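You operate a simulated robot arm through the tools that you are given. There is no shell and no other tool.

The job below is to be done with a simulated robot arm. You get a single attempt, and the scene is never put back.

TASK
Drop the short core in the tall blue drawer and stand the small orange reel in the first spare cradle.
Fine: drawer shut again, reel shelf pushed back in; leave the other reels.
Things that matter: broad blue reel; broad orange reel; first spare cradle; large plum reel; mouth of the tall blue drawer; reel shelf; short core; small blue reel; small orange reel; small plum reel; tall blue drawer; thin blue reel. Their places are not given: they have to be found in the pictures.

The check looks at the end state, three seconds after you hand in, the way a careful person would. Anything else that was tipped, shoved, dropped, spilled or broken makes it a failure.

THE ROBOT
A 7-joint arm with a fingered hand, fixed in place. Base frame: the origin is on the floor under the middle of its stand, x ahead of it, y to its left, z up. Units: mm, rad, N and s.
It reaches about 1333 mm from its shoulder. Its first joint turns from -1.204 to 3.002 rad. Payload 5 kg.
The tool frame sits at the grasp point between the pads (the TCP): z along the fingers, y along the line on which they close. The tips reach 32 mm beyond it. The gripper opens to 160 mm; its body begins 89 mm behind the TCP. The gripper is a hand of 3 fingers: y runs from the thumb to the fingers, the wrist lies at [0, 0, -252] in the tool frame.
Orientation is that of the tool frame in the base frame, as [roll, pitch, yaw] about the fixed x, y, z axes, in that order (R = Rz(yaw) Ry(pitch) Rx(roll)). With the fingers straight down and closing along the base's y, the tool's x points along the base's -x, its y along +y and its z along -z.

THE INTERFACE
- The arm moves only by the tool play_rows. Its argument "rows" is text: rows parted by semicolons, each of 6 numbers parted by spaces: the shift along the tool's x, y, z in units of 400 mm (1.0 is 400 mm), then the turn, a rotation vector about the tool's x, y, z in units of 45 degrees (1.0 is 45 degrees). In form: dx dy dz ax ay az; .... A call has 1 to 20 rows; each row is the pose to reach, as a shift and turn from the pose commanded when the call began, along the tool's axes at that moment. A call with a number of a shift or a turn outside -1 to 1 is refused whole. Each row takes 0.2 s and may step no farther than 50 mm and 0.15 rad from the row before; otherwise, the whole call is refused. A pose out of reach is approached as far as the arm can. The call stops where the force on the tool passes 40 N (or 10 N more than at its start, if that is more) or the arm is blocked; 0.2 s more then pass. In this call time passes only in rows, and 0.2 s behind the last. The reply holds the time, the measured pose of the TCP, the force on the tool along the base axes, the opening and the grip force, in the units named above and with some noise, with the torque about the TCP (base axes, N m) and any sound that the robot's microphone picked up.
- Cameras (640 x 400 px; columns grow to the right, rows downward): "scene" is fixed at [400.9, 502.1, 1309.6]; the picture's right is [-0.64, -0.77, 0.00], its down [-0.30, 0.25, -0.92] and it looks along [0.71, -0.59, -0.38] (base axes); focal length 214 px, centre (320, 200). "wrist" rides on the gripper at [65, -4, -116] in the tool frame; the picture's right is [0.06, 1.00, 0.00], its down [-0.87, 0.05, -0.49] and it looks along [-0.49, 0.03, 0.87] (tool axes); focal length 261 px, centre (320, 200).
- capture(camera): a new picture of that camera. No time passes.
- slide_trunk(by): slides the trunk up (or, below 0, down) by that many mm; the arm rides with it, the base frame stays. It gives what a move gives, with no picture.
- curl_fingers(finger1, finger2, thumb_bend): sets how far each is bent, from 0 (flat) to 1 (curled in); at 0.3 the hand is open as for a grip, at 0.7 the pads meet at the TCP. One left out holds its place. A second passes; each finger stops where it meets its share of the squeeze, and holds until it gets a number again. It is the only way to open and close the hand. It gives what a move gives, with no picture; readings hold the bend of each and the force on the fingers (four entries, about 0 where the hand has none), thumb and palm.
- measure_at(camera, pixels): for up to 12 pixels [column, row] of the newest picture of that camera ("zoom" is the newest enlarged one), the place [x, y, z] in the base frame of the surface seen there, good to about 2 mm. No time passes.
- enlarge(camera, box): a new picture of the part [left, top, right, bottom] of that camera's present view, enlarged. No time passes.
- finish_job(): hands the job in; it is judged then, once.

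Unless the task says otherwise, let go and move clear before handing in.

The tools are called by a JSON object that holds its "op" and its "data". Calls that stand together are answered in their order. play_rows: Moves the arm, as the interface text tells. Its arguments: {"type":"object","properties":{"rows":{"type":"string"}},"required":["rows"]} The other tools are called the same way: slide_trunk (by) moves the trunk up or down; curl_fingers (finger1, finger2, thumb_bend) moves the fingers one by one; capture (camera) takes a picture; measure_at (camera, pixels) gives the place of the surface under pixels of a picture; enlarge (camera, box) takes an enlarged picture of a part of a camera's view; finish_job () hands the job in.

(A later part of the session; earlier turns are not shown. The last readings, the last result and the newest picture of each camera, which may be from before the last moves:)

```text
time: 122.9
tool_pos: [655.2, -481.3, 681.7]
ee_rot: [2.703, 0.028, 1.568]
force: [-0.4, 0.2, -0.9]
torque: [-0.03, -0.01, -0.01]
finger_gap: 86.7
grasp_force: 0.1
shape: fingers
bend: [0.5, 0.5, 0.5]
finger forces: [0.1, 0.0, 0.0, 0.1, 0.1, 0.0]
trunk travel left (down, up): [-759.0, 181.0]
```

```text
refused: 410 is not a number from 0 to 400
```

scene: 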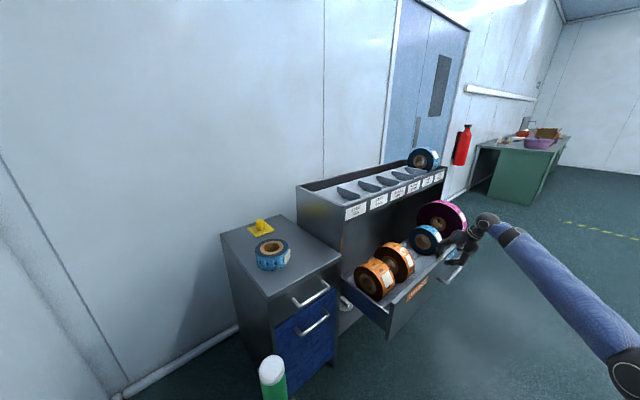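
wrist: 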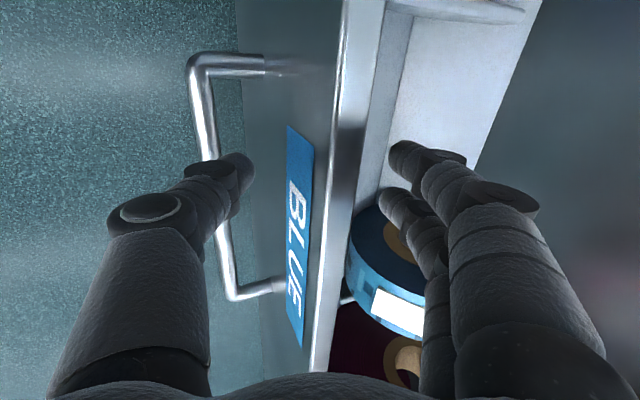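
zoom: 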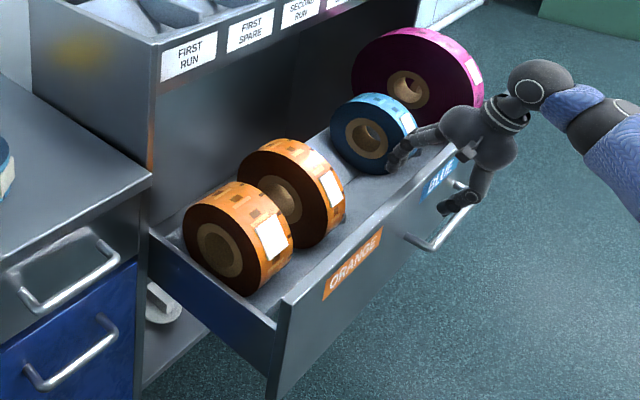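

Released. I'll withdraw upward along the finger axis and measure the reels' new places.

{"op": "play_rows", "data": {"rows": "0 0 -0.06 0 0 0; 0 0 -0.12 0 0 0; 0 0 -0.18 0 0 0; 0 0 -0.25 0 0 0; 0 0 -0.25 0 0 0"}}

{"op": "enlarge", "data": {"camera": "scene", "box": [330, 210, 450, 310]}}

```text
time: 123.8
tool_pos: [602.9, -572.8, 767.1]
ee_rot: [2.724, 0.15, 1.537]
force: [0.3, 0.5, -0.3]
torque: [0.0, 0.01, 0.0]
finger_gap: 86.9
grasp_force: 0.0
shape: fingers
bend: [0.5, 0.5, 0.5]
finger forces: [0.0, 0.0, 0.0, 0.1, 0.1, 0.0]
trunk travel left (down, up): [-759.0, 181.0]
stopped in row 4: the arm was blocked; the commanded pose is now the measured one
```

```text
4.00 times, centred on (390, 260) of scene
```

zoom: 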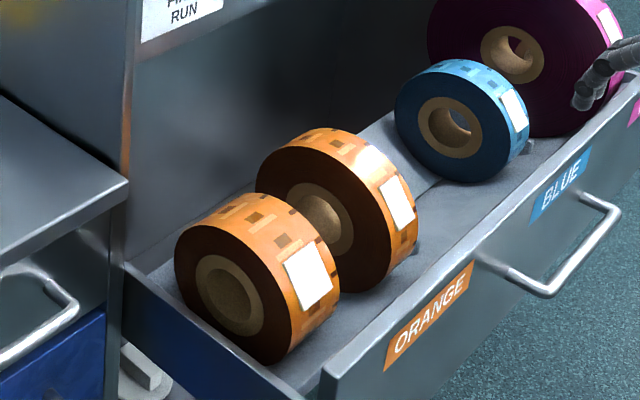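

The arm drifted to y≈-573 while lifting; no force shown. I'll measure the reels to see that all stand as before.

{"op": "measure_at", "data": {"camera": "zoom", "pixels": [[262, 180], [300, 150], [340, 190], [380, 250], [345, 290], [320, 215], [355, 145], [410, 200], [400, 262], [440, 270], [380, 320], [470, 180]]}}

{"op": "capture", "data": {"camera": "scene"}}

{"op": "capture", "data": {"camera": "wrist"}}

```text
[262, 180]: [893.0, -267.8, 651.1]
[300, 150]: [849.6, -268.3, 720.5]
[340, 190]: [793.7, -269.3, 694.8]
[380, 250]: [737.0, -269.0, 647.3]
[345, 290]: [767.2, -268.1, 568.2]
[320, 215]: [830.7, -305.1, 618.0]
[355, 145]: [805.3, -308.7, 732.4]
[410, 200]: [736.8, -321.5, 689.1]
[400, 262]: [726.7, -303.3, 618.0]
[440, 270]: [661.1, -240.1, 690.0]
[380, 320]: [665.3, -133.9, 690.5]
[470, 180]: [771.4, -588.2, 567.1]
```

```text
taken
```

scene: 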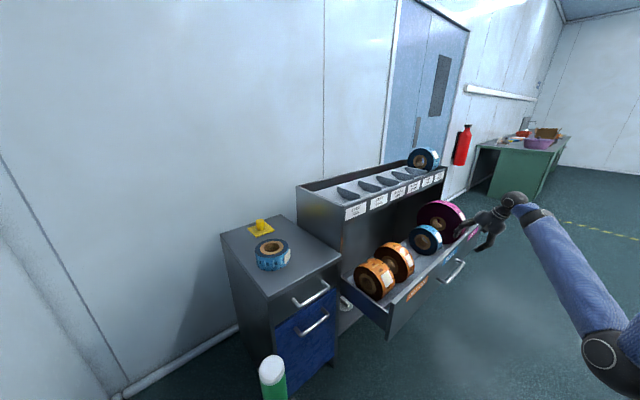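

```text
taken
```

wrist: 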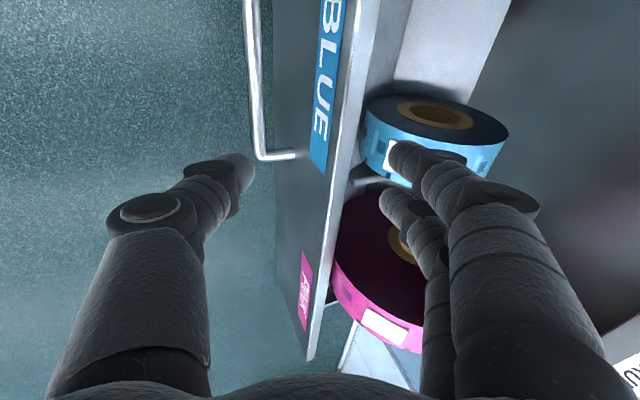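

The shelf is out about 246 mm and the small orange reel is now centred near (815,-296,641), all upright. I'll rise and turn the hand back toward closing along y, first half of the turn.

{"op": "play_rows", "data": {"rows": "0.0571 0.0436 -0.0269 -0.0061 0.0155 -0.1403; 0.1143 0.0871 -0.0537 -0.0122 0.031 -0.2806; 0.1714 0.1307 -0.0806 -0.0183 0.0465 -0.4209; 0.2286 0.1743 -0.1074 -0.0244 0.062 -0.5611; 0.2857 0.2179 -0.1343 -0.0305 0.0775 -0.7014; 0.3429 0.2614 -0.1611 -0.0366 0.093 -0.8417; 0.4 0.305 -0.188 -0.0427 0.1085 -0.982; 0.4 0.305 -0.188 -0.0427 0.1085 -0.982"}}

```text
time: 125.8
tool_pos: [694.6, -426.2, 878.0]
ee_rot: [2.902, 0.374, 2.312]
force: [0.5, -0.2, 0.4]
torque: [0.01, 0.01, -0.01]
finger_gap: 87.1
grasp_force: 0.0
shape: fingers
bend: [0.5, 0.5, 0.5]
finger forces: [0.1, 0.0, 0.0, 0.0, 0.1, 0.1]
trunk travel left (down, up): [-759.0, 181.0]
stopped in row 8: the arm was blocked; the commanded pose is now the measured one
```

Stopped near a limit at (695,-426,878). I'll raise the trunk 150 to free the wrist, then finish the turn while moving to (740,-300,900).

{"op": "slide_trunk", "data": {"by": 150}}

{"op": "play_rows", "data": {"rows": "0.0376 0.0329 0.0434 -0.012 0.021 -0.1393; 0.0751 0.0657 0.0869 -0.024 0.042 -0.2786; 0.1127 0.0986 0.1303 -0.036 0.063 -0.4179; 0.1503 0.1314 0.1737 -0.048 0.084 -0.5571; 0.1879 0.1643 0.2171 -0.06 0.105 -0.6964; 0.2254 0.1971 0.2606 -0.072 0.126 -0.8357; 0.263 0.23 0.304 -0.084 0.147 -0.975; 0.263 0.23 0.304 -0.084 0.147 -0.975"}}

{"op": "capture", "data": {"camera": "wrist"}}

```text
time: 127.5
tool_pos: [695.0, -423.9, 1028.0]
ee_rot: [2.903, 0.373, 2.312]
force: [0.0, -0.3, 0.6]
torque: [0.01, 0.0, -0.01]
finger_gap: 87.2
grasp_force: 0.1
shape: fingers
bend: [0.5, 0.5, 0.5]
finger forces: [0.0, 0.0, 0.0, 0.0, 0.0, 0.0]
trunk travel left (down, up): [-909.0, 31.0]
```

```text
time: 129.3
tool_pos: [738.5, -296.3, 899.6]
ee_rot: [3.14, 0.348, -3.139]
force: [0.4, -0.5, -0.4]
torque: [-0.02, 0.03, 0.02]
finger_gap: 87.2
grasp_force: 0.1
shape: fingers
bend: [0.5, 0.5, 0.5]
finger forces: [0.0, 0.0, 0.0, 0.0, 0.0, 0.1]
trunk travel left (down, up): [-909.0, 31.0]
```

```text
taken
```

wrist: 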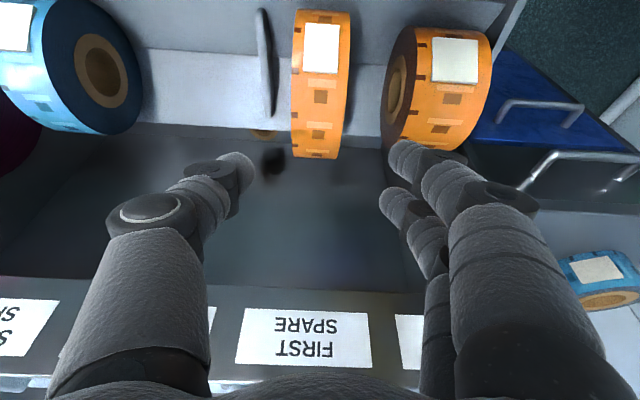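

Now the small orange reel is right ahead at (320,85) in the wrist view. I'll measure its edges.

{"op": "measure_at", "data": {"camera": "wrist", "pixels": [[294, 60], [346, 60], [293, 100], [345, 100], [295, 150], [335, 152], [320, 120], [320, 90], [320, 20], [400, 100], [265, 60], [320, 156]]}}

```text
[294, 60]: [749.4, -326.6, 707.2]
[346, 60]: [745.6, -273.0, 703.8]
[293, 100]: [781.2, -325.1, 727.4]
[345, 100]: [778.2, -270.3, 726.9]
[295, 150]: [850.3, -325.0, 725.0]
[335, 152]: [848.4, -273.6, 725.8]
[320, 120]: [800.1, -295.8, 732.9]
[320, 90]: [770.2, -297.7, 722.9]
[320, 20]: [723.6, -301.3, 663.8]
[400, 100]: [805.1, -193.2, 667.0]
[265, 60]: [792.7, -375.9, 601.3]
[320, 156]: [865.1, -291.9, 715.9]
```

The reel spans y -327 to -269 with its centre at x≈814, and the broad reel begins at y≈-193. I'll set the opening to about 100 mm and come down to 120 mm above the grasp.

{"op": "curl_fingers", "data": {"finger1": 0.46, "finger2": 0.46, "thumb_bend": 0.46}}

{"op": "play_rows", "data": {"rows": "-0.002 -0.001 0.08 0 0 0; -0.0045 -0.003 0.16 0 0 0; -0.007 -0.004 0.241 0 0 0; -0.007 -0.004 0.241 0 0 0"}}

{"op": "capture", "data": {"camera": "wrist"}}

```text
time: 130.3
tool_pos: [740.9, -296.1, 898.7]
ee_rot: [3.14, 0.35, -3.139]
force: [0.0, 0.2, -0.8]
torque: [0.01, -0.01, 0.01]
finger_gap: 103.0
grasp_force: 0.0
shape: fingers
bend: [0.46, 0.46, 0.46]
finger forces: [0.0, 0.0, 0.0, 0.0, 0.0, 0.0]
trunk travel left (down, up): [-909.0, 31.0]
```

```text
time: 131.3
tool_pos: [775.5, -297.5, 810.1]
ee_rot: [3.141, 0.349, -3.139]
force: [-0.1, 0.7, 0.4]
torque: [-0.03, 0.02, 0.0]
finger_gap: 103.5
grasp_force: 0.0
shape: fingers
bend: [0.46, 0.46, 0.46]
finger forces: [0.1, 0.0, 0.0, 0.0, 0.0, 0.0]
trunk travel left (down, up): [-909.0, 31.0]
```

```text
taken
```

wrist: 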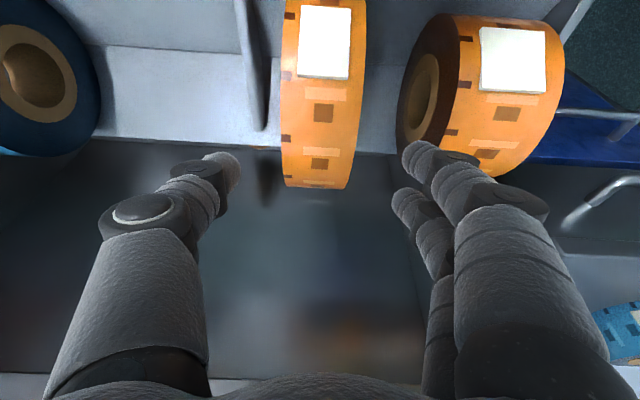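

The reel is centred at column 322. I'll check the height of the fin left of it at (255,70), since the thumb comes down near it.

{"op": "measure_at", "data": {"camera": "wrist", "pixels": [[243, 10], [248, 40], [255, 80], [260, 120], [264, 128], [400, 90], [405, 60], [415, 110], [290, 120], [355, 120]]}}

```text
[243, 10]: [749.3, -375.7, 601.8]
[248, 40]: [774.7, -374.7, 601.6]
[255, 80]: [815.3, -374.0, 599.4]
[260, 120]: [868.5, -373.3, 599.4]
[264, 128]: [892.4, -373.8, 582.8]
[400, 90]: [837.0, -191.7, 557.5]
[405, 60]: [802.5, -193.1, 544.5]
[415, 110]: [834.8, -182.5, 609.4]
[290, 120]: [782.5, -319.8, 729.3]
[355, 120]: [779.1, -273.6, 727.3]
```

The fin is only 600 mm high, well under the thumb. I'll descend 118 mm along the finger axis.

{"op": "play_rows", "data": {"rows": "0 0 0.06 0 0 0; 0 0 0.12 0 0 0; 0 0 0.18 0 0 0; 0 0 0.24 0 0 0; 0 0 0.295 0 0 0; 0 0 0.295 0 0 0"}}

{"op": "capture", "data": {"camera": "wrist"}}

{"op": "capture", "data": {"camera": "scene"}}

```text
time: 132.7
tool_pos: [815.6, -298.8, 699.4]
ee_rot: [3.139, 0.351, -3.14]
force: [-0.4, -0.9, -0.1]
torque: [0.04, 0.0, -0.03]
finger_gap: 103.2
grasp_force: 0.1
shape: fingers
bend: [0.46, 0.46, 0.46]
finger forces: [0.0, 0.1, 0.0, 0.0, 0.0, 0.0]
trunk travel left (down, up): [-909.0, 31.0]
```

```text
taken
```

wrist: 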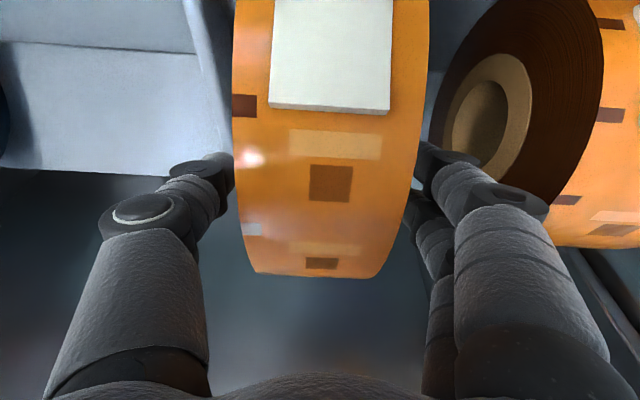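

```text
taken
```

scene: 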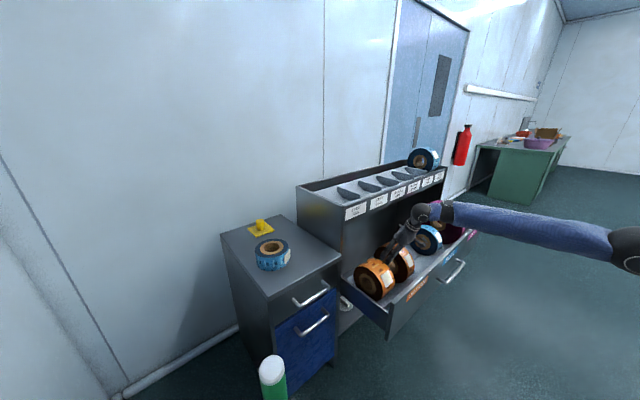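

The reel is between the digits, a few mm to the right of centre. I'll shift 4 mm and close firmly.

{"op": "play_rows", "data": {"rows": "0 0.01 0 0 0 0; 0 0.01 0 0 0 0"}}

{"op": "curl_fingers", "data": {"finger1": 0.8, "finger2": 0.8, "thumb_bend": 0.8}}

{"op": "capture", "data": {"camera": "wrist"}}

```text
time: 133.3
tool_pos: [816.5, -294.2, 698.0]
ee_rot: [3.14, 0.349, -3.141]
force: [-0.2, 0.6, -0.5]
torque: [0.03, -0.05, -0.02]
finger_gap: 102.9
grasp_force: 0.1
shape: fingers
bend: [0.46, 0.46, 0.46]
finger forces: [0.0, 0.0, 0.0, 0.0, 0.0, 0.0]
trunk travel left (down, up): [-909.0, 31.0]
```

```text
time: 134.3
tool_pos: [815.4, -294.2, 697.8]
ee_rot: [3.139, 0.349, -3.139]
force: [0.0, -0.3, -0.8]
torque: [0.0, 0.01, 0.01]
finger_gap: 59.5
grasp_force: 28.5
shape: fingers
bend: [0.58, 0.58, 0.62]
finger forces: [13.5, 14.6, 0.1, 0.1, 29.4, 0.1]
trunk travel left (down, up): [-909.0, 31.0]
```

```text
taken
```

wrist: 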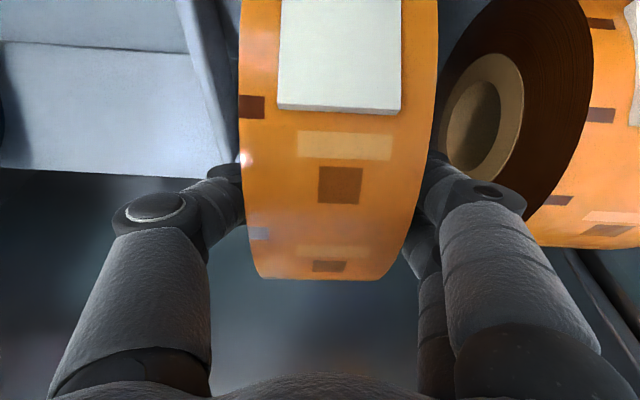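

Grip is 28 N on the reel. I'll lift it slowly by 60 mm and check for slip.

{"op": "play_rows", "data": {"rows": "-0.0085 0 -0.0235 0 0 0; -0.0213 0 -0.0588 0 0 0; -0.034 0 -0.094 0 0 0; -0.0468 0 -0.1293 0 0 0; -0.0512 0 -0.141 0 0 0; -0.0512 0 -0.141 0 0 0"}}

{"op": "capture", "data": {"camera": "wrist"}}

{"op": "capture", "data": {"camera": "scene"}}

```text
time: 135.7
tool_pos: [816.1, -294.1, 758.9]
ee_rot: [3.14, 0.35, -3.141]
force: [-0.4, 1.2, -3.5]
torque: [0.0, 0.01, -0.02]
finger_gap: 59.5
grasp_force: 28.5
shape: fingers
bend: [0.58, 0.58, 0.62]
finger forces: [13.6, 14.6, 0.0, 0.1, 29.3, 0.1]
trunk travel left (down, up): [-909.0, 31.0]
```

```text
taken
```

wrist: 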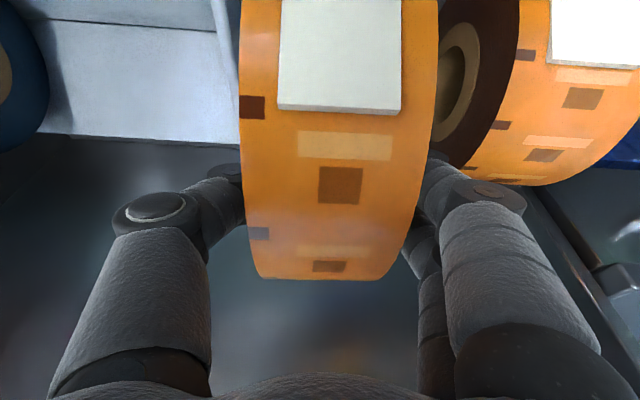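

```text
taken
```

scene: 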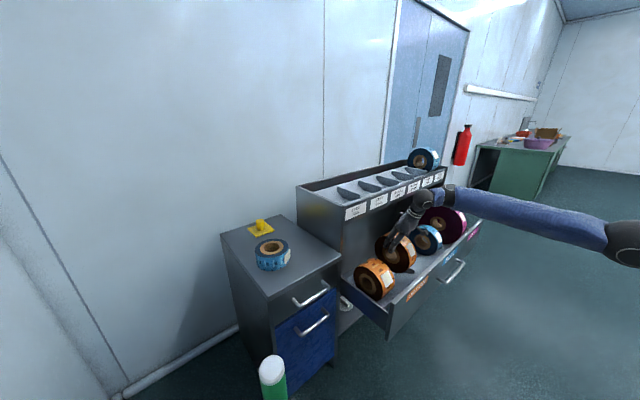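

The reel is lifted with no slip and weighs only about 3.5 N. I'll lift on to z≈950 while drawing slightly back from the rack and tilting the hand 15° forward.

{"op": "play_rows", "data": {"rows": "-0.0113 0 -0.0523 0 -0.037 0; -0.0227 0 -0.1047 0 -0.074 0; -0.034 0 -0.157 0 -0.111 0; -0.0453 0 -0.2093 0 -0.148 0; -0.0567 0 -0.2617 0 -0.185 0; -0.068 0 -0.314 0 -0.222 0; -0.0793 0 -0.3663 0 -0.259 0; -0.0907 0 -0.4187 0 -0.296 0; -0.102 0 -0.471 0 -0.333 0; -0.102 0 -0.471 0 -0.333 0"}}

{"op": "capture", "data": {"camera": "scene"}}

```text
time: 137.9
tool_pos: [789.7, -294.6, 949.0]
ee_rot: [3.139, 0.611, -3.139]
force: [0.0, -0.2, -3.8]
torque: [0.0, 0.04, -0.02]
finger_gap: 59.2
grasp_force: 28.7
shape: fingers
bend: [0.58, 0.58, 0.62]
finger forces: [13.4, 14.6, 0.1, 0.0, 29.4, 0.1]
trunk travel left (down, up): [-909.0, 31.0]
```

```text
taken
```

scene: 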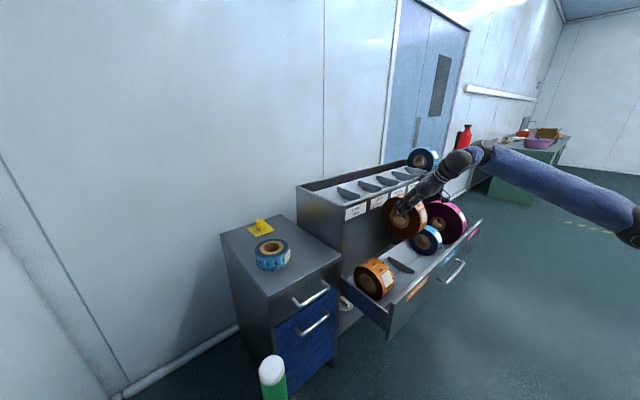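

The reel hangs well clear of the rack. I'll lift further to z≈1145.

{"op": "play_rows", "data": {"rows": "-0.0312 0 -0.0446 0 -0.0123 0; -0.0624 0 -0.0891 0 -0.0247 0; -0.0937 0 -0.1337 0 -0.037 0; -0.1249 0 -0.1782 0 -0.0493 0; -0.1561 0 -0.2228 0 -0.0617 0; -0.1873 0 -0.2673 0 -0.074 0; -0.2186 0 -0.3119 0 -0.0863 0; -0.2498 0 -0.3564 0 -0.0987 0; -0.281 0 -0.401 0 -0.111 0; -0.281 0 -0.401 0 -0.111 0"}}

{"op": "capture", "data": {"camera": "scene"}}

{"op": "capture", "data": {"camera": "wrist"}}

```text
time: 140.1
tool_pos: [790.1, -295.9, 1145.5]
ee_rot: [3.139, 0.698, 3.141]
force: [0.4, -0.3, -3.8]
torque: [0.02, 0.01, 0.01]
finger_gap: 59.3
grasp_force: 28.3
shape: fingers
bend: [0.58, 0.58, 0.62]
finger forces: [13.1, 14.6, 0.1, 0.1, 29.0, 0.1]
trunk travel left (down, up): [-909.0, 31.0]
```

```text
taken
```

scene: 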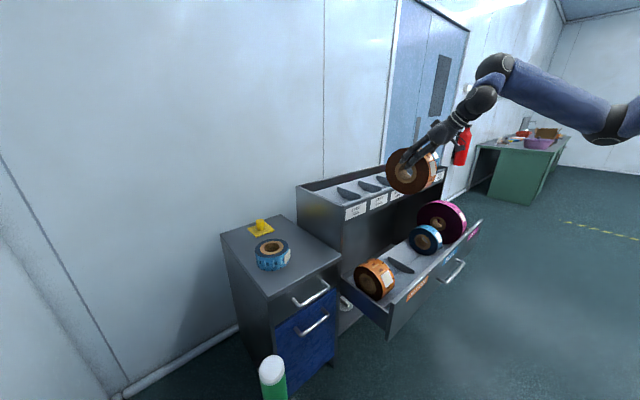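

```text
taken
```

wrist: 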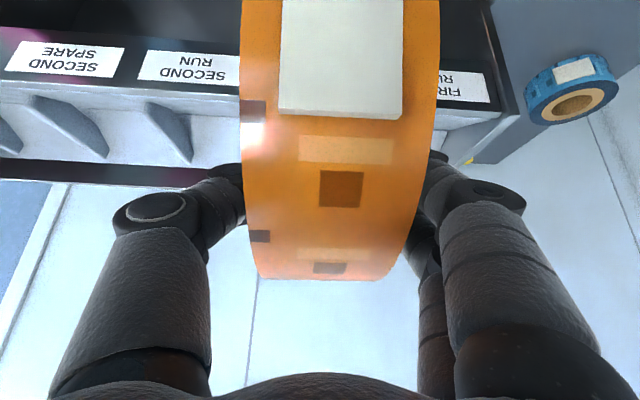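

The reel hangs at about (809,-288,1093), bottom near z≈1001, above the rack's rim (970). I'll move it forward over the cradle in two parts, first 120 mm and slightly up.

{"op": "play_rows", "data": {"rows": "-0.041 -0.003 0.022 0 0 0; -0.086 -0.006 0.052 0 0 0; -0.131 -0.01 0.089 0 0 0; -0.176 -0.014 0.124 0 0 0; -0.221 -0.017 0.158 0 0 0; -0.252 -0.02 0.174 0 0 0; -0.252 -0.02 0.174 0 0 0"}}

{"op": "capture", "data": {"camera": "scene"}}

```text
time: 141.7
tool_pos: [910.6, -303.7, 1158.6]
ee_rot: [3.14, 0.697, 3.141]
force: [0.0, 1.5, -3.3]
torque: [0.02, 0.04, -0.04]
finger_gap: 59.2
grasp_force: 28.5
shape: fingers
bend: [0.58, 0.58, 0.62]
finger forces: [12.9, 14.6, 0.0, 0.0, 28.9, 0.1]
trunk travel left (down, up): [-909.0, 31.0]
```

```text
taken
```

scene: 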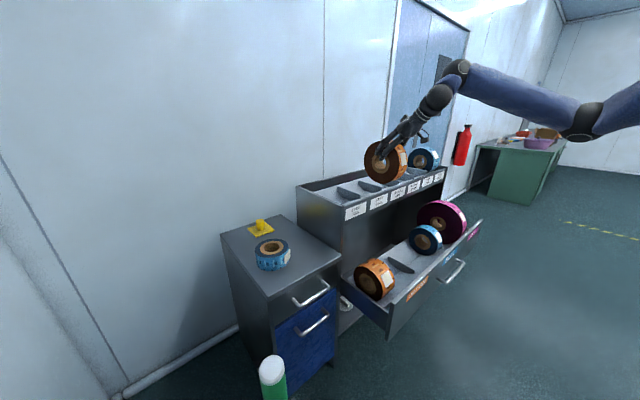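

On track. I'll move the remaining 123 mm forward at this height.

{"op": "play_rows", "data": {"rows": "-0.035 0 0.029 0 0 0; -0.079 0 0.066 0 0 0; -0.118 0 0.099 0 0 0; -0.157 0 0.132 0 0 0; -0.197 0 0.165 0 0 0; -0.236 0 0.198 0 0 0; -0.236 0 0.198 0 0 0"}}

{"op": "enlarge", "data": {"camera": "scene", "box": [330, 120, 450, 220]}}

{"op": "measure_at", "data": {"camera": "zoom", "pixels": [[130, 100], [180, 130], [200, 60], [130, 60], [180, 170], [230, 130], [150, 150], [90, 235], [150, 215], [195, 190]]}}

```text
time: 143.3
tool_pos: [1034.4, -303.0, 1156.3]
ee_rot: [3.139, 0.698, 3.141]
force: [-0.8, -1.0, -3.9]
torque: [0.0, 0.04, -0.01]
finger_gap: 59.4
grasp_force: 28.7
shape: fingers
bend: [0.58, 0.58, 0.62]
finger forces: [12.9, 14.6, 0.0, 0.1, 28.9, 0.1]
trunk travel left (down, up): [-909.0, 31.0]
```

```text
4.00 times, centred on (390, 170) of scene
```

zoom: 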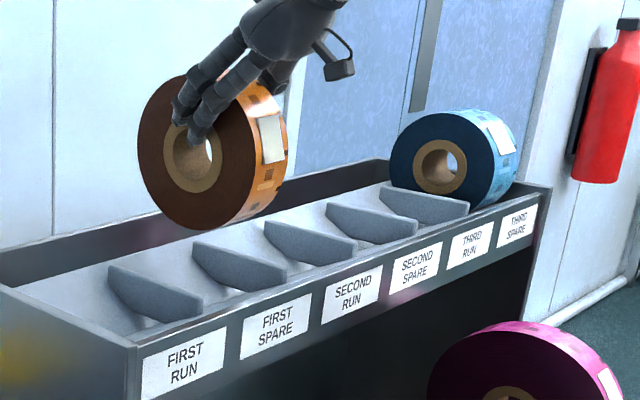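

```text
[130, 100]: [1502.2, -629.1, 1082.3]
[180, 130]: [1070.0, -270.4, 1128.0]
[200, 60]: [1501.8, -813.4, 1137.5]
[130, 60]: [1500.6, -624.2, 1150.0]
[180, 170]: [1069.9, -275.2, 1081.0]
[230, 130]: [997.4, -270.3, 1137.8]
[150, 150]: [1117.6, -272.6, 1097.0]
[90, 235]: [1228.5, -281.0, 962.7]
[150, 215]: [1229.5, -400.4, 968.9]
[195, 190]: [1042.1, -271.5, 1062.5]
```

The reel's face is at y≈-271, so it's centred at about y≈-299 over the FIRST SPARE cradle (y -221 to -371). I'll measure its edge to get the exact centre.

{"op": "measure_at", "data": {"camera": "zoom", "pixels": [[141, 140], [155, 195], [195, 225], [235, 205], [252, 165], [245, 115], [165, 85], [197, 155], [180, 185], [215, 185], [240, 190]]}}

{"op": "capture", "data": {"camera": "wrist"}}

```text
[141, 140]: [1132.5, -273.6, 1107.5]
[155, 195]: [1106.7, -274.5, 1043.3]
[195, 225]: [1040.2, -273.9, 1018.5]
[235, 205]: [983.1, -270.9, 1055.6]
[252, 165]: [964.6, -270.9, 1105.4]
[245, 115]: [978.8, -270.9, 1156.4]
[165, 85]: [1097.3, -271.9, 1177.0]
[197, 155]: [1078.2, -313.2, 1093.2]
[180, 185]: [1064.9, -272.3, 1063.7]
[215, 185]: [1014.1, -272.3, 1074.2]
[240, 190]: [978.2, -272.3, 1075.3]
```

```text
taken
```

wrist: 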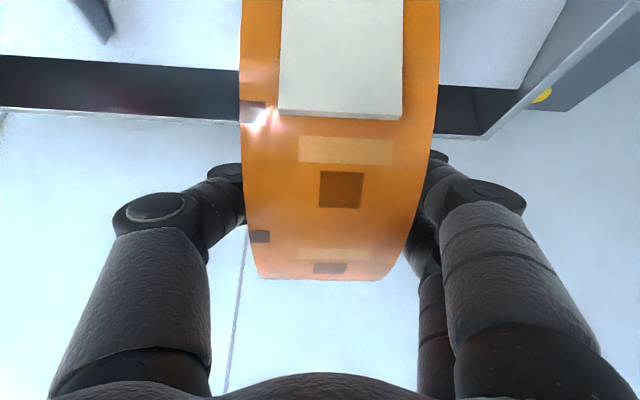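

The reel's centre is at about (1051,-299,1105), right above the trough. I'll lower 80 mm with the trunk, then the last bit gently with the arm.

{"op": "slide_trunk", "data": {"by": -80}}

{"op": "enlarge", "data": {"camera": "scene", "box": [330, 120, 450, 220]}}

```text
time: 144.5
tool_pos: [1033.9, -302.8, 1076.8]
ee_rot: [3.141, 0.698, -3.14]
force: [-0.4, -0.1, -3.2]
torque: [0.0, 0.06, -0.02]
finger_gap: 59.2
grasp_force: 28.2
shape: fingers
bend: [0.58, 0.58, 0.62]
finger forces: [13.0, 14.6, 0.0, 0.1, 29.1, 0.1]
trunk travel left (down, up): [-829.0, 111.0]
```

```text
4.00 times, centred on (390, 170) of scene
```

zoom: 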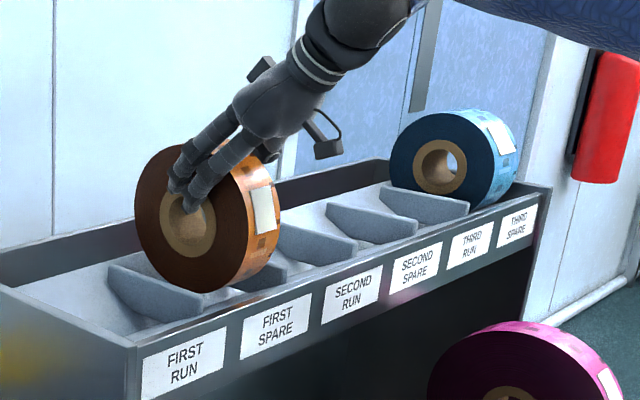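

The reel hangs just behind the first divider, over FIRST SPARE. I'll lower 12 mm more in small rows and read the force.

{"op": "play_rows", "data": {"rows": "0.0064 0 0.0077 0 0 0; 0.0129 0 0.0153 0 0 0; 0.0193 0 0.023 0 0 0; 0.0193 0 0.023 0 0 0"}}

{"op": "play_rows", "data": {"rows": "0.0048 0 0.0057 0 0 0; 0.0048 0 0.0057 0 0 0"}}

```text
time: 145.5
tool_pos: [1034.7, -303.2, 1062.8]
ee_rot: [3.138, 0.699, -3.141]
force: [1.5, 0.3, -4.5]
torque: [0.01, 0.04, 0.02]
finger_gap: 59.3
grasp_force: 28.4
shape: fingers
bend: [0.58, 0.58, 0.62]
finger forces: [13.0, 14.6, 0.0, 0.0, 29.0, 0.0]
trunk travel left (down, up): [-829.0, 111.0]
```

```text
time: 146.1
tool_pos: [1033.3, -302.7, 1061.5]
ee_rot: [3.14, 0.697, -3.142]
force: [-0.1, -0.2, -2.4]
torque: [0.01, 0.08, 0.01]
finger_gap: 59.0
grasp_force: 28.3
shape: fingers
bend: [0.58, 0.58, 0.62]
finger forces: [13.0, 14.6, 0.1, 0.1, 29.0, 0.0]
trunk travel left (down, up): [-829.0, 111.0]
```

No contact yet (force still about -3). I'll go on in 3 mm steps.

{"op": "play_rows", "data": {"rows": "0.0048 0 0.0057 0 0 0; 0.0048 0 0.0057 0 0 0"}}

{"op": "play_rows", "data": {"rows": "0.0048 0 0.0057 0 0 0; 0.0048 0 0.0057 0 0 0"}}

{"op": "play_rows", "data": {"rows": "0.0048 0 0.0057 0 0 0; 0.0048 0 0.0057 0 0 0"}}

```text
time: 146.7
tool_pos: [1034.5, -303.2, 1058.2]
ee_rot: [3.139, 0.696, 3.141]
force: [-0.1, 0.3, -3.0]
torque: [-0.01, 0.05, 0.0]
finger_gap: 59.1
grasp_force: 28.1
shape: fingers
bend: [0.58, 0.58, 0.62]
finger forces: [13.0, 14.6, 0.1, 0.0, 29.0, 0.0]
trunk travel left (down, up): [-829.0, 111.0]
```

```text
time: 147.3
tool_pos: [1035.3, -302.3, 1055.3]
ee_rot: [3.139, 0.697, 3.141]
force: [1.3, 0.6, -2.0]
torque: [0.02, 0.01, -0.01]
finger_gap: 59.1
grasp_force: 28.7
shape: fingers
bend: [0.58, 0.58, 0.62]
finger forces: [12.9, 14.6, 0.0, 0.1, 29.2, 0.0]
trunk travel left (down, up): [-829.0, 111.0]
```

```text
time: 147.9
tool_pos: [1034.9, -302.3, 1053.3]
ee_rot: [3.139, 0.7, 3.141]
force: [4.1, -2.3, 9.0]
torque: [0.07, -0.25, -0.08]
finger_gap: 59.0
grasp_force: 28.2
shape: fingers
bend: [0.58, 0.58, 0.62]
finger forces: [11.7, 14.3, 0.0, 0.0, 30.5, 0.1]
trunk travel left (down, up): [-829.0, 111.0]
```

The force turned to +9 N up at TCP z≈1053: the reel touches the trough. I'll look before letting go.

{"op": "enlarge", "data": {"camera": "scene", "box": [330, 120, 450, 220]}}

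{"op": "measure_at", "data": {"camera": "zoom", "pixels": [[140, 210], [160, 260], [195, 288], [235, 265], [250, 220], [240, 175], [160, 155], [245, 280], [270, 250], [110, 290], [180, 300], [150, 275]]}}

```text
4.00 times, centred on (390, 170) of scene
```

zoom: 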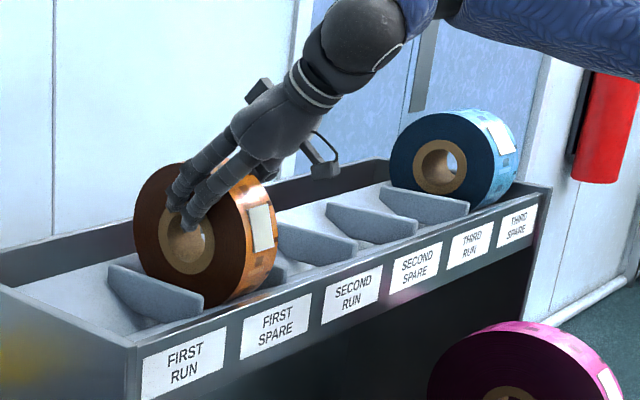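

```text
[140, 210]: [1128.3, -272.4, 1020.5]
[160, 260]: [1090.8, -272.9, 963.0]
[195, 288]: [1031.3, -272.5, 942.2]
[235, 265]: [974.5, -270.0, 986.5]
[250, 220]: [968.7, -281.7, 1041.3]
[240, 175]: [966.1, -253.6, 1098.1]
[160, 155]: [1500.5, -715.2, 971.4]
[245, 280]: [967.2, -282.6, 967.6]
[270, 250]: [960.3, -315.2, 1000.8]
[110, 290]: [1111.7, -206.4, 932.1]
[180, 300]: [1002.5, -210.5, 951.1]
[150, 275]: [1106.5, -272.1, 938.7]
```

The reel sits in the trough behind the first divider. I'll open the fingers a little to let it settle.

{"op": "curl_fingers", "data": {"finger1": 0.53, "finger2": 0.53, "thumb_bend": 0.56}}

{"op": "capture", "data": {"camera": "wrist"}}

{"op": "enlarge", "data": {"camera": "scene", "box": [330, 120, 450, 220]}}

```text
time: 148.9
tool_pos: [1034.5, -302.0, 1053.2]
ee_rot: [3.138, 0.698, 3.141]
force: [0.4, 0.2, -0.3]
torque: [0.01, 0.01, 0.03]
finger_gap: 69.9
grasp_force: 0.1
shape: fingers
bend: [0.53, 0.53, 0.56]
finger forces: [0.0, 0.0, 0.0, 0.0, 0.1, 0.0]
trunk travel left (down, up): [-829.0, 111.0]
```

```text
taken
```

wrist: 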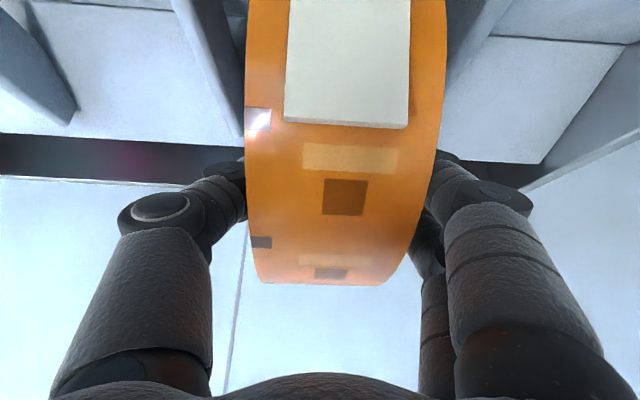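

```text
4.00 times, centred on (390, 170) of scene
```

zoom: 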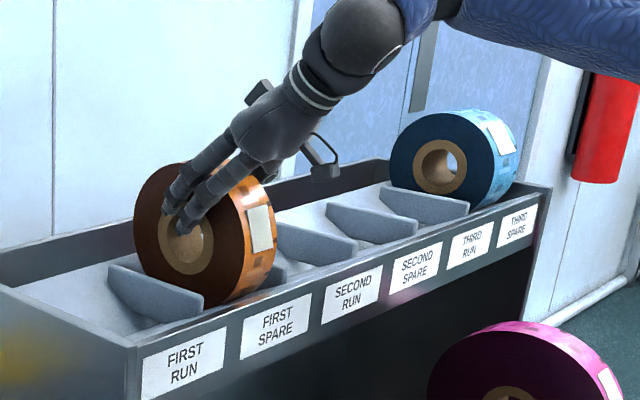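

The reel stands freely (no finger force). I'll open wider and withdraw along the finger axis.

{"op": "curl_fingers", "data": {"finger1": 0.42, "finger2": 0.42, "thumb_bend": 0.44}}

{"op": "play_rows", "data": {"rows": "0 0 -0.05 0 0 0; 0 0 -0.125 0 0 0; 0 0 -0.2 0 0 0; 0 0 -0.275 0 0 0; 0 0 -0.35 0 0 0; 0 0 -0.35 0 0 0"}}

{"op": "capture", "data": {"camera": "wrist"}}

{"op": "capture", "data": {"camera": "scene"}}

```text
time: 149.9
tool_pos: [1035.1, -302.7, 1051.9]
ee_rot: [3.14, 0.698, -3.141]
force: [-0.2, 0.2, -0.2]
torque: [0.0, -0.01, -0.02]
finger_gap: 115.1
grasp_force: 0.1
shape: fingers
bend: [0.42, 0.42, 0.44]
finger forces: [0.0, 0.1, 0.0, 0.0, 0.0, 0.0]
trunk travel left (down, up): [-829.0, 111.0]
```

```text
time: 151.3
tool_pos: [945.6, -303.6, 1158.5]
ee_rot: [3.141, 0.701, -3.141]
force: [-0.4, 0.1, 0.4]
torque: [0.05, 0.01, -0.04]
finger_gap: 115.4
grasp_force: 0.0
shape: fingers
bend: [0.42, 0.42, 0.44]
finger forces: [0.0, 0.0, 0.0, 0.1, 0.0, 0.0]
trunk travel left (down, up): [-829.0, 111.0]
```

```text
taken
```

wrist: 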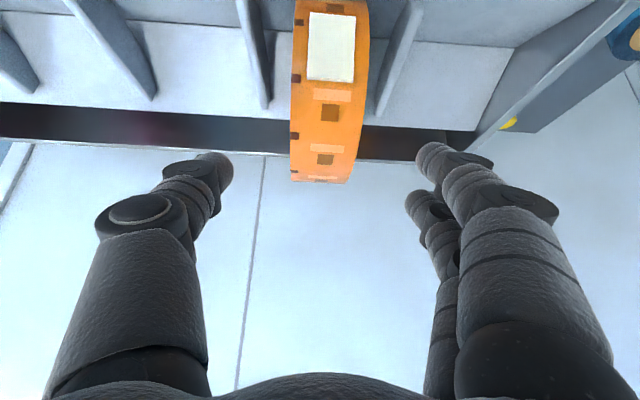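

```text
taken
```

scene: 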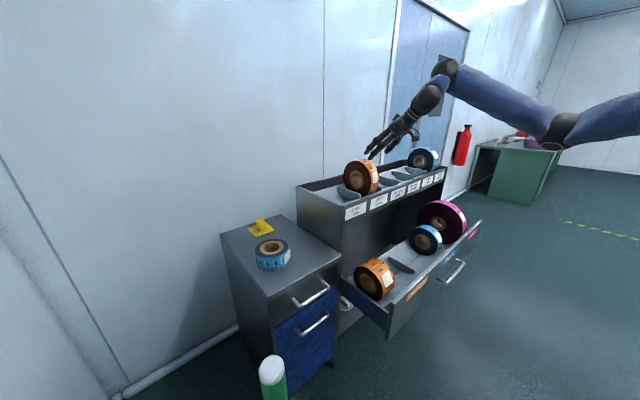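

The small orange reel stands between the dividers of FIRST SPARE. Before pushing the shelf in, I'll check the reel and the arm's posture.

{"op": "measure_at", "data": {"camera": "scene", "pixels": [[445, 75], [500, 95], [540, 112], [560, 128], [575, 130], [610, 120], [635, 110], [415, 300], [440, 270], [375, 278], [425, 238], [440, 215]]}}

{"op": "enlarge", "data": {"camera": "scene", "box": [330, 140, 450, 220]}}

```text
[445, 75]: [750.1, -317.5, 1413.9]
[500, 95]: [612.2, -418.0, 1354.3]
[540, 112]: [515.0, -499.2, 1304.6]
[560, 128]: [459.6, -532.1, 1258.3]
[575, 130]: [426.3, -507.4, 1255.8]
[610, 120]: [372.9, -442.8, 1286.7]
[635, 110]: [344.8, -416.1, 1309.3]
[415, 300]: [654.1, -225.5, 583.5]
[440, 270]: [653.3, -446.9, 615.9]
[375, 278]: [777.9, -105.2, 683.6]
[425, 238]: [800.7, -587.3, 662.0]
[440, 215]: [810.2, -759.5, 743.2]
```

```text
5.00 times, centred on (390, 180) of scene
```

zoom: 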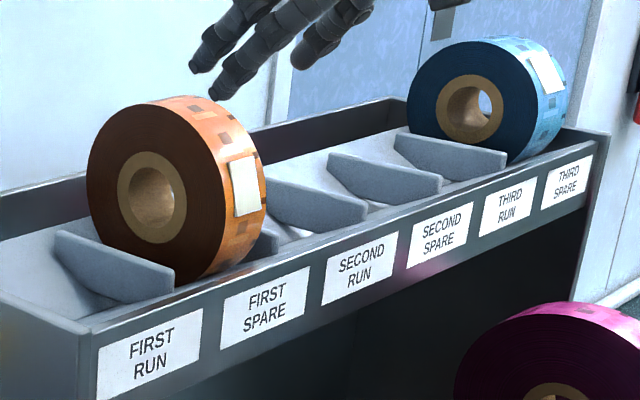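

The reel stands well in FIRST SPARE and the shelf front is at x≈654. I'll draw the hand back from the rack to (780,-300,1150).

{"op": "play_rows", "data": {"rows": "0.066 0.002 -0.0504 0 0 0; 0.132 0.004 -0.1008 0 0 0; 0.198 0.006 -0.1512 0 0 0; 0.264 0.008 -0.2016 0 0 0; 0.33 0.01 -0.252 0 0 0; 0.33 0.01 -0.252 0 0 0"}}

{"op": "slide_trunk", "data": {"by": 110}}

```text
time: 152.7
tool_pos: [777.6, -298.8, 1153.0]
ee_rot: [3.138, 0.699, 3.14]
force: [-0.6, -1.2, -0.5]
torque: [-0.03, 0.04, -0.03]
finger_gap: 115.3
grasp_force: 0.1
shape: fingers
bend: [0.42, 0.42, 0.44]
finger forces: [0.1, 0.0, 0.0, 0.0, 0.0, 0.0]
trunk travel left (down, up): [-829.0, 111.0]
```

```text
time: 154.1
tool_pos: [778.8, -298.3, 1263.4]
ee_rot: [3.14, 0.697, -3.141]
force: [0.3, -0.2, -0.7]
torque: [-0.02, 0.01, 0.0]
finger_gap: 115.5
grasp_force: 0.1
shape: fingers
bend: [0.42, 0.42, 0.44]
finger forces: [0.0, 0.1, 0.1, 0.0, 0.0, 0.0]
trunk travel left (down, up): [-939.0, 1.0]
```

Trunk at top. I'll bring the hand down with the arm to (680,-260,900), closing the fist meanwhile.

{"op": "curl_fingers", "data": {"finger1": 0.75, "finger2": 0.75, "thumb_bend": 0.75}}

{"op": "play_rows", "data": {"rows": "0.0703 0.0086 0.0488 0 0 0; 0.1406 0.0173 0.0975 0 0 0; 0.211 0.0259 0.1463 0 0 0; 0.2813 0.0345 0.1951 0 0 0; 0.3516 0.0432 0.2439 0 0 0; 0.4219 0.0518 0.2926 0 0 0; 0.4922 0.0605 0.3414 0 0 0; 0.5625 0.0691 0.3902 0 0 0; 0.6329 0.0777 0.439 0 0 0; 0.7032 0.0864 0.4877 0 0 0; 0.7735 0.095 0.5365 0 0 0; 0.7735 0.095 0.5365 0 0 0"}}

{"op": "capture", "data": {"camera": "scene"}}

```text
time: 155.1
tool_pos: [776.8, -299.0, 1264.1]
ee_rot: [3.139, 0.698, 3.141]
force: [0.0, 0.3, -0.1]
torque: [-0.01, 0.02, -0.01]
finger_gap: 3.6
grasp_force: 0.0
shape: fingers
bend: [0.73, 0.73, 0.74]
finger forces: [0.1, 0.0, 0.0, 0.0, 0.0, 0.0]
trunk travel left (down, up): [-939.0, 1.0]
```

```text
time: 157.7
tool_pos: [679.2, -260.6, 900.2]
ee_rot: [3.14, 0.697, -3.141]
force: [-0.5, -0.6, 0.0]
torque: [0.0, -0.01, -0.01]
finger_gap: 4.1
grasp_force: 0.1
shape: fingers
bend: [0.73, 0.73, 0.74]
finger forces: [0.0, 0.0, 0.0, 0.0, 0.0, 0.1]
trunk travel left (down, up): [-939.0, 1.0]
```

```text
taken
```

scene: 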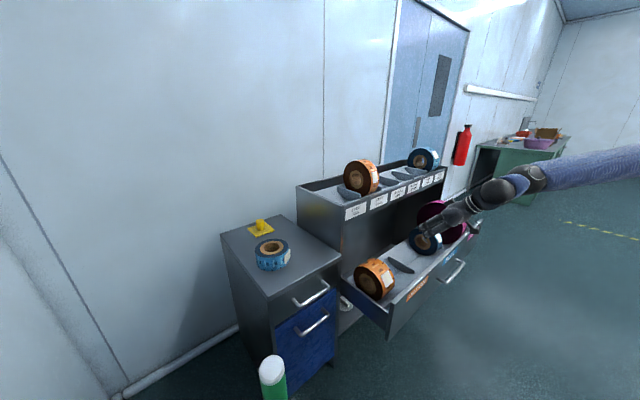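

Clear so far. I'll go down in front of the shelf wall to (585,-330,690).

{"op": "play_rows", "data": {"rows": "0.0648 -0.0219 0.0314 0 0 0; 0.1295 -0.0437 0.0627 0 0 0; 0.1943 -0.0656 0.0941 0 0 0; 0.259 -0.0875 0.1255 0 0 0; 0.3238 -0.1094 0.1569 0 0 0; 0.3885 -0.1312 0.1883 0 0 0; 0.4533 -0.1531 0.2196 0 0 0; 0.518 -0.175 0.251 0 0 0; 0.518 -0.175 0.251 0 0 0"}}

{"op": "capture", "data": {"camera": "wrist"}}

{"op": "capture", "data": {"camera": "scene"}}

```text
time: 159.7
tool_pos: [584.2, -330.6, 689.3]
ee_rot: [3.14, 0.699, 3.141]
force: [-0.2, 0.1, 0.4]
torque: [0.01, 0.01, 0.02]
finger_gap: 3.9
grasp_force: 0.1
shape: fingers
bend: [0.73, 0.73, 0.74]
finger forces: [0.0, 0.0, 0.1, 0.1, 0.0, 0.1]
trunk travel left (down, up): [-939.0, 1.0]
```

```text
taken
```

wrist: 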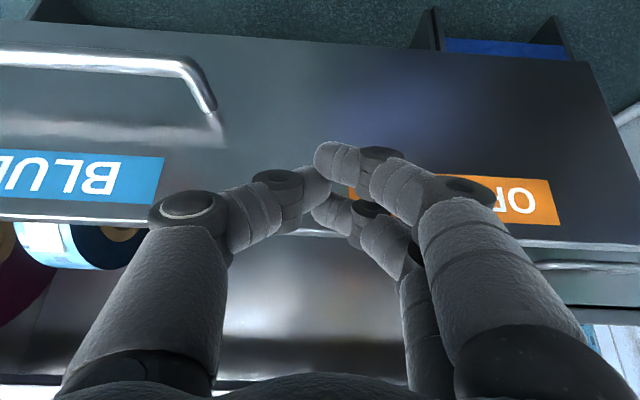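

```text
taken
```

scene: 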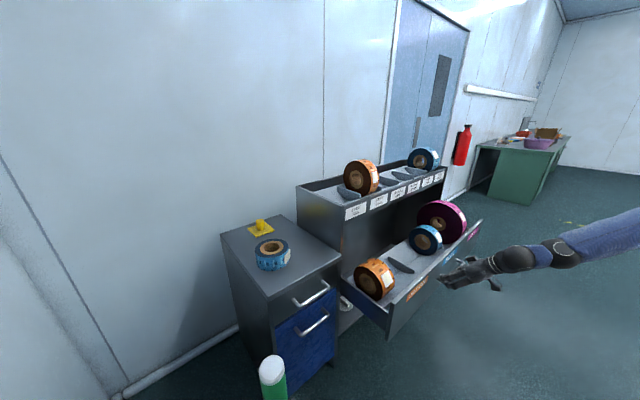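

The fist is in front of the shelf wall, left of the handle. I'll move to contact and begin pushing slowly.

{"op": "play_rows", "data": {"rows": "-0.022 -0.01 0.052 0 0 0; -0.044 -0.025 0.103 0 0 0; -0.065 -0.025 0.12 0 0 0; -0.092 -0.025 0.143 0 0 0; -0.12 -0.025 0.167 0 0 0; -0.12 -0.025 0.167 0 0 0"}}

{"op": "capture", "data": {"camera": "scene"}}

{"op": "measure_at", "data": {"camera": "scene", "pixels": [[415, 300], [405, 310], [390, 325]]}}

```text
time: 161.1
tool_pos: [664.5, -339.7, 670.6]
ee_rot: [3.14, 0.698, -3.142]
force: [0.0, 0.2, 0.0]
torque: [0.01, -0.02, 0.01]
finger_gap: 3.7
grasp_force: 0.1
shape: fingers
bend: [0.73, 0.74, 0.74]
finger forces: [0.1, 0.0, 0.1, 0.0, 0.2, 0.1]
trunk travel left (down, up): [-939.0, 1.0]
```

```text
taken
```

scene: 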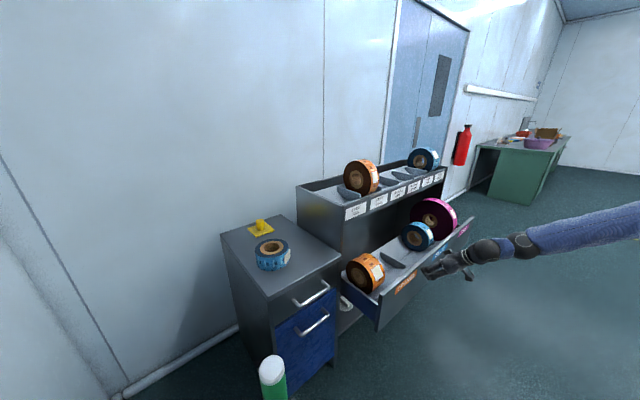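

```text
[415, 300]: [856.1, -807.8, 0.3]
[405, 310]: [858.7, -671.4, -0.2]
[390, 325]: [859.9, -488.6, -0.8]
```

The shelf is moving in easily with the reels steady. I'll push another 110 mm slowly.

{"op": "play_rows", "data": {"rows": "-0.023 0 0.0193 0 0 0; -0.0574 0 0.0483 0 0 0; -0.0918 0 0.0773 0 0 0; -0.1263 0 0.1063 0 0 0; -0.1607 0 0.1352 0 0 0; -0.1951 0 0.1642 0 0 0; -0.2104 0 0.1771 0 0 0; -0.2104 0 0.1771 0 0 0"}}

{"op": "enlarge", "data": {"camera": "scene", "box": [330, 180, 480, 320]}}

{"op": "measure_at", "data": {"camera": "zoom", "pixels": [[200, 330], [260, 285], [150, 350], [120, 270], [300, 170]]}}

```text
time: 162.9
tool_pos: [774.9, -340.0, 670.2]
ee_rot: [3.139, 0.699, -3.14]
force: [-1.0, -0.4, 0.1]
torque: [0.01, 0.0, 0.02]
finger_gap: 3.9
grasp_force: 0.0
shape: fingers
bend: [0.73, 0.74, 0.74]
finger forces: [0.0, 0.0, 0.1, 0.0, 0.0, 0.1]
trunk travel left (down, up): [-939.0, 1.0]
```

```text
2.86 times, centred on (405, 250) of scene
```

zoom: 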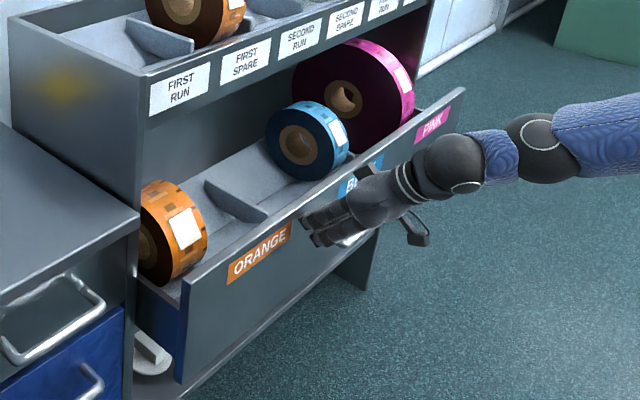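

```text
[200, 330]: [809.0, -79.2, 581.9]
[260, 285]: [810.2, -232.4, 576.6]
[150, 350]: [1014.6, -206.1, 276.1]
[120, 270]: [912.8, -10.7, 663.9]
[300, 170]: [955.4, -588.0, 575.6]
```

The front is at x≈809, so about 91 mm remain. I'll push 84 mm more, slowing at the end.

{"op": "play_rows", "data": {"rows": "-0.023 0 0.0193 0 0 0; -0.0574 0 0.0483 0 0 0; -0.0918 0 0.0773 0 0 0; -0.1205 0 0.1014 0 0 0; -0.14 0 0.1179 0 0 0; -0.153 0 0.1288 0 0 0; -0.1607 0 0.1352 0 0 0; -0.1607 0 0.1352 0 0 0"}}

{"op": "enlarge", "data": {"camera": "scene", "box": [330, 180, 480, 320]}}

{"op": "measure_at", "data": {"camera": "zoom", "pixels": [[200, 300], [240, 260], [160, 330], [100, 270], [300, 170]]}}

```text
time: 164.7
tool_pos: [858.0, -339.6, 669.9]
ee_rot: [3.14, 0.697, 3.141]
force: [-1.9, 0.3, -1.3]
torque: [0.03, 0.0, -0.01]
finger_gap: 3.9
grasp_force: 0.1
shape: fingers
bend: [0.73, 0.74, 0.74]
finger forces: [0.0, 0.0, 0.1, 0.0, 0.0, 0.1]
trunk travel left (down, up): [-939.0, 1.0]
```

```text
2.86 times, centred on (405, 250) of scene
```

zoom: 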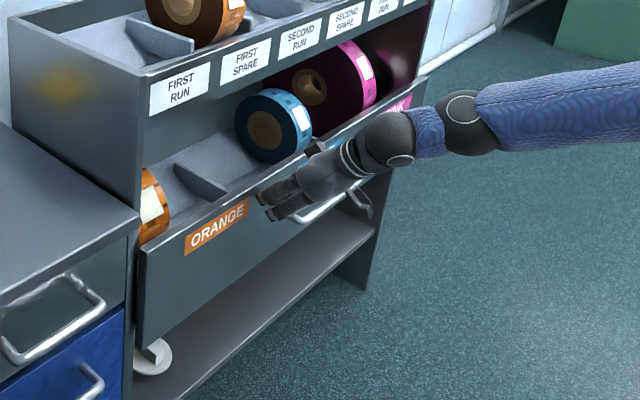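

```text
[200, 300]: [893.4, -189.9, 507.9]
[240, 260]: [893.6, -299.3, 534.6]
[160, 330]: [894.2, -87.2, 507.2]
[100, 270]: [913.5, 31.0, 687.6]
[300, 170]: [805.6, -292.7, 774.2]
```

The front is at x≈893.6 with about 7 mm to go. I'll push the last bit gently and watch the force.

{"op": "play_rows", "data": {"rows": "-0.0057 0 0.0048 0 0 0; -0.0115 0 0.0097 0 0 0; -0.0153 0 0.0129 0 0 0; -0.0172 0 0.0145 0 0 0; -0.0172 0 0.0145 0 0 0"}}

{"op": "enlarge", "data": {"camera": "scene", "box": [330, 180, 480, 320]}}

{"op": "measure_at", "data": {"camera": "zoom", "pixels": [[200, 300], [240, 260], [160, 330]]}}

```text
time: 165.9
tool_pos: [866.0, -338.9, 669.8]
ee_rot: [3.141, 0.698, -3.138]
force: [-11.4, 1.7, -0.4]
torque: [-0.01, 0.09, 0.03]
finger_gap: 3.9
grasp_force: 7.7
shape: fingers
bend: [0.73, 0.75, 0.74]
finger forces: [0.0, 16.1, 0.1, 0.1, 0.0, 0.0]
trunk travel left (down, up): [-939.0, 1.0]
```

```text
2.86 times, centred on (405, 250) of scene
```

zoom: 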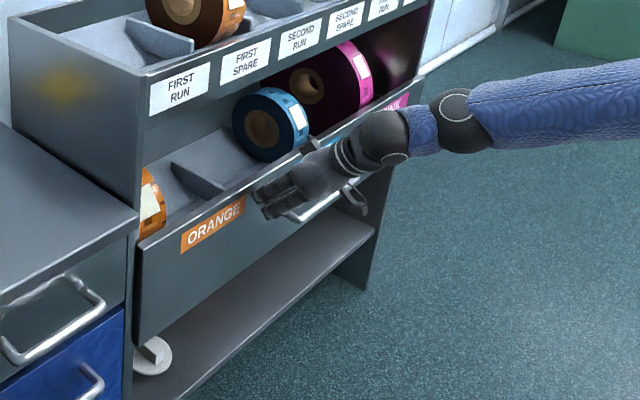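

```text
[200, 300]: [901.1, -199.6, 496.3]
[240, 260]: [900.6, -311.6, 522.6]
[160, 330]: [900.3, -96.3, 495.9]
```

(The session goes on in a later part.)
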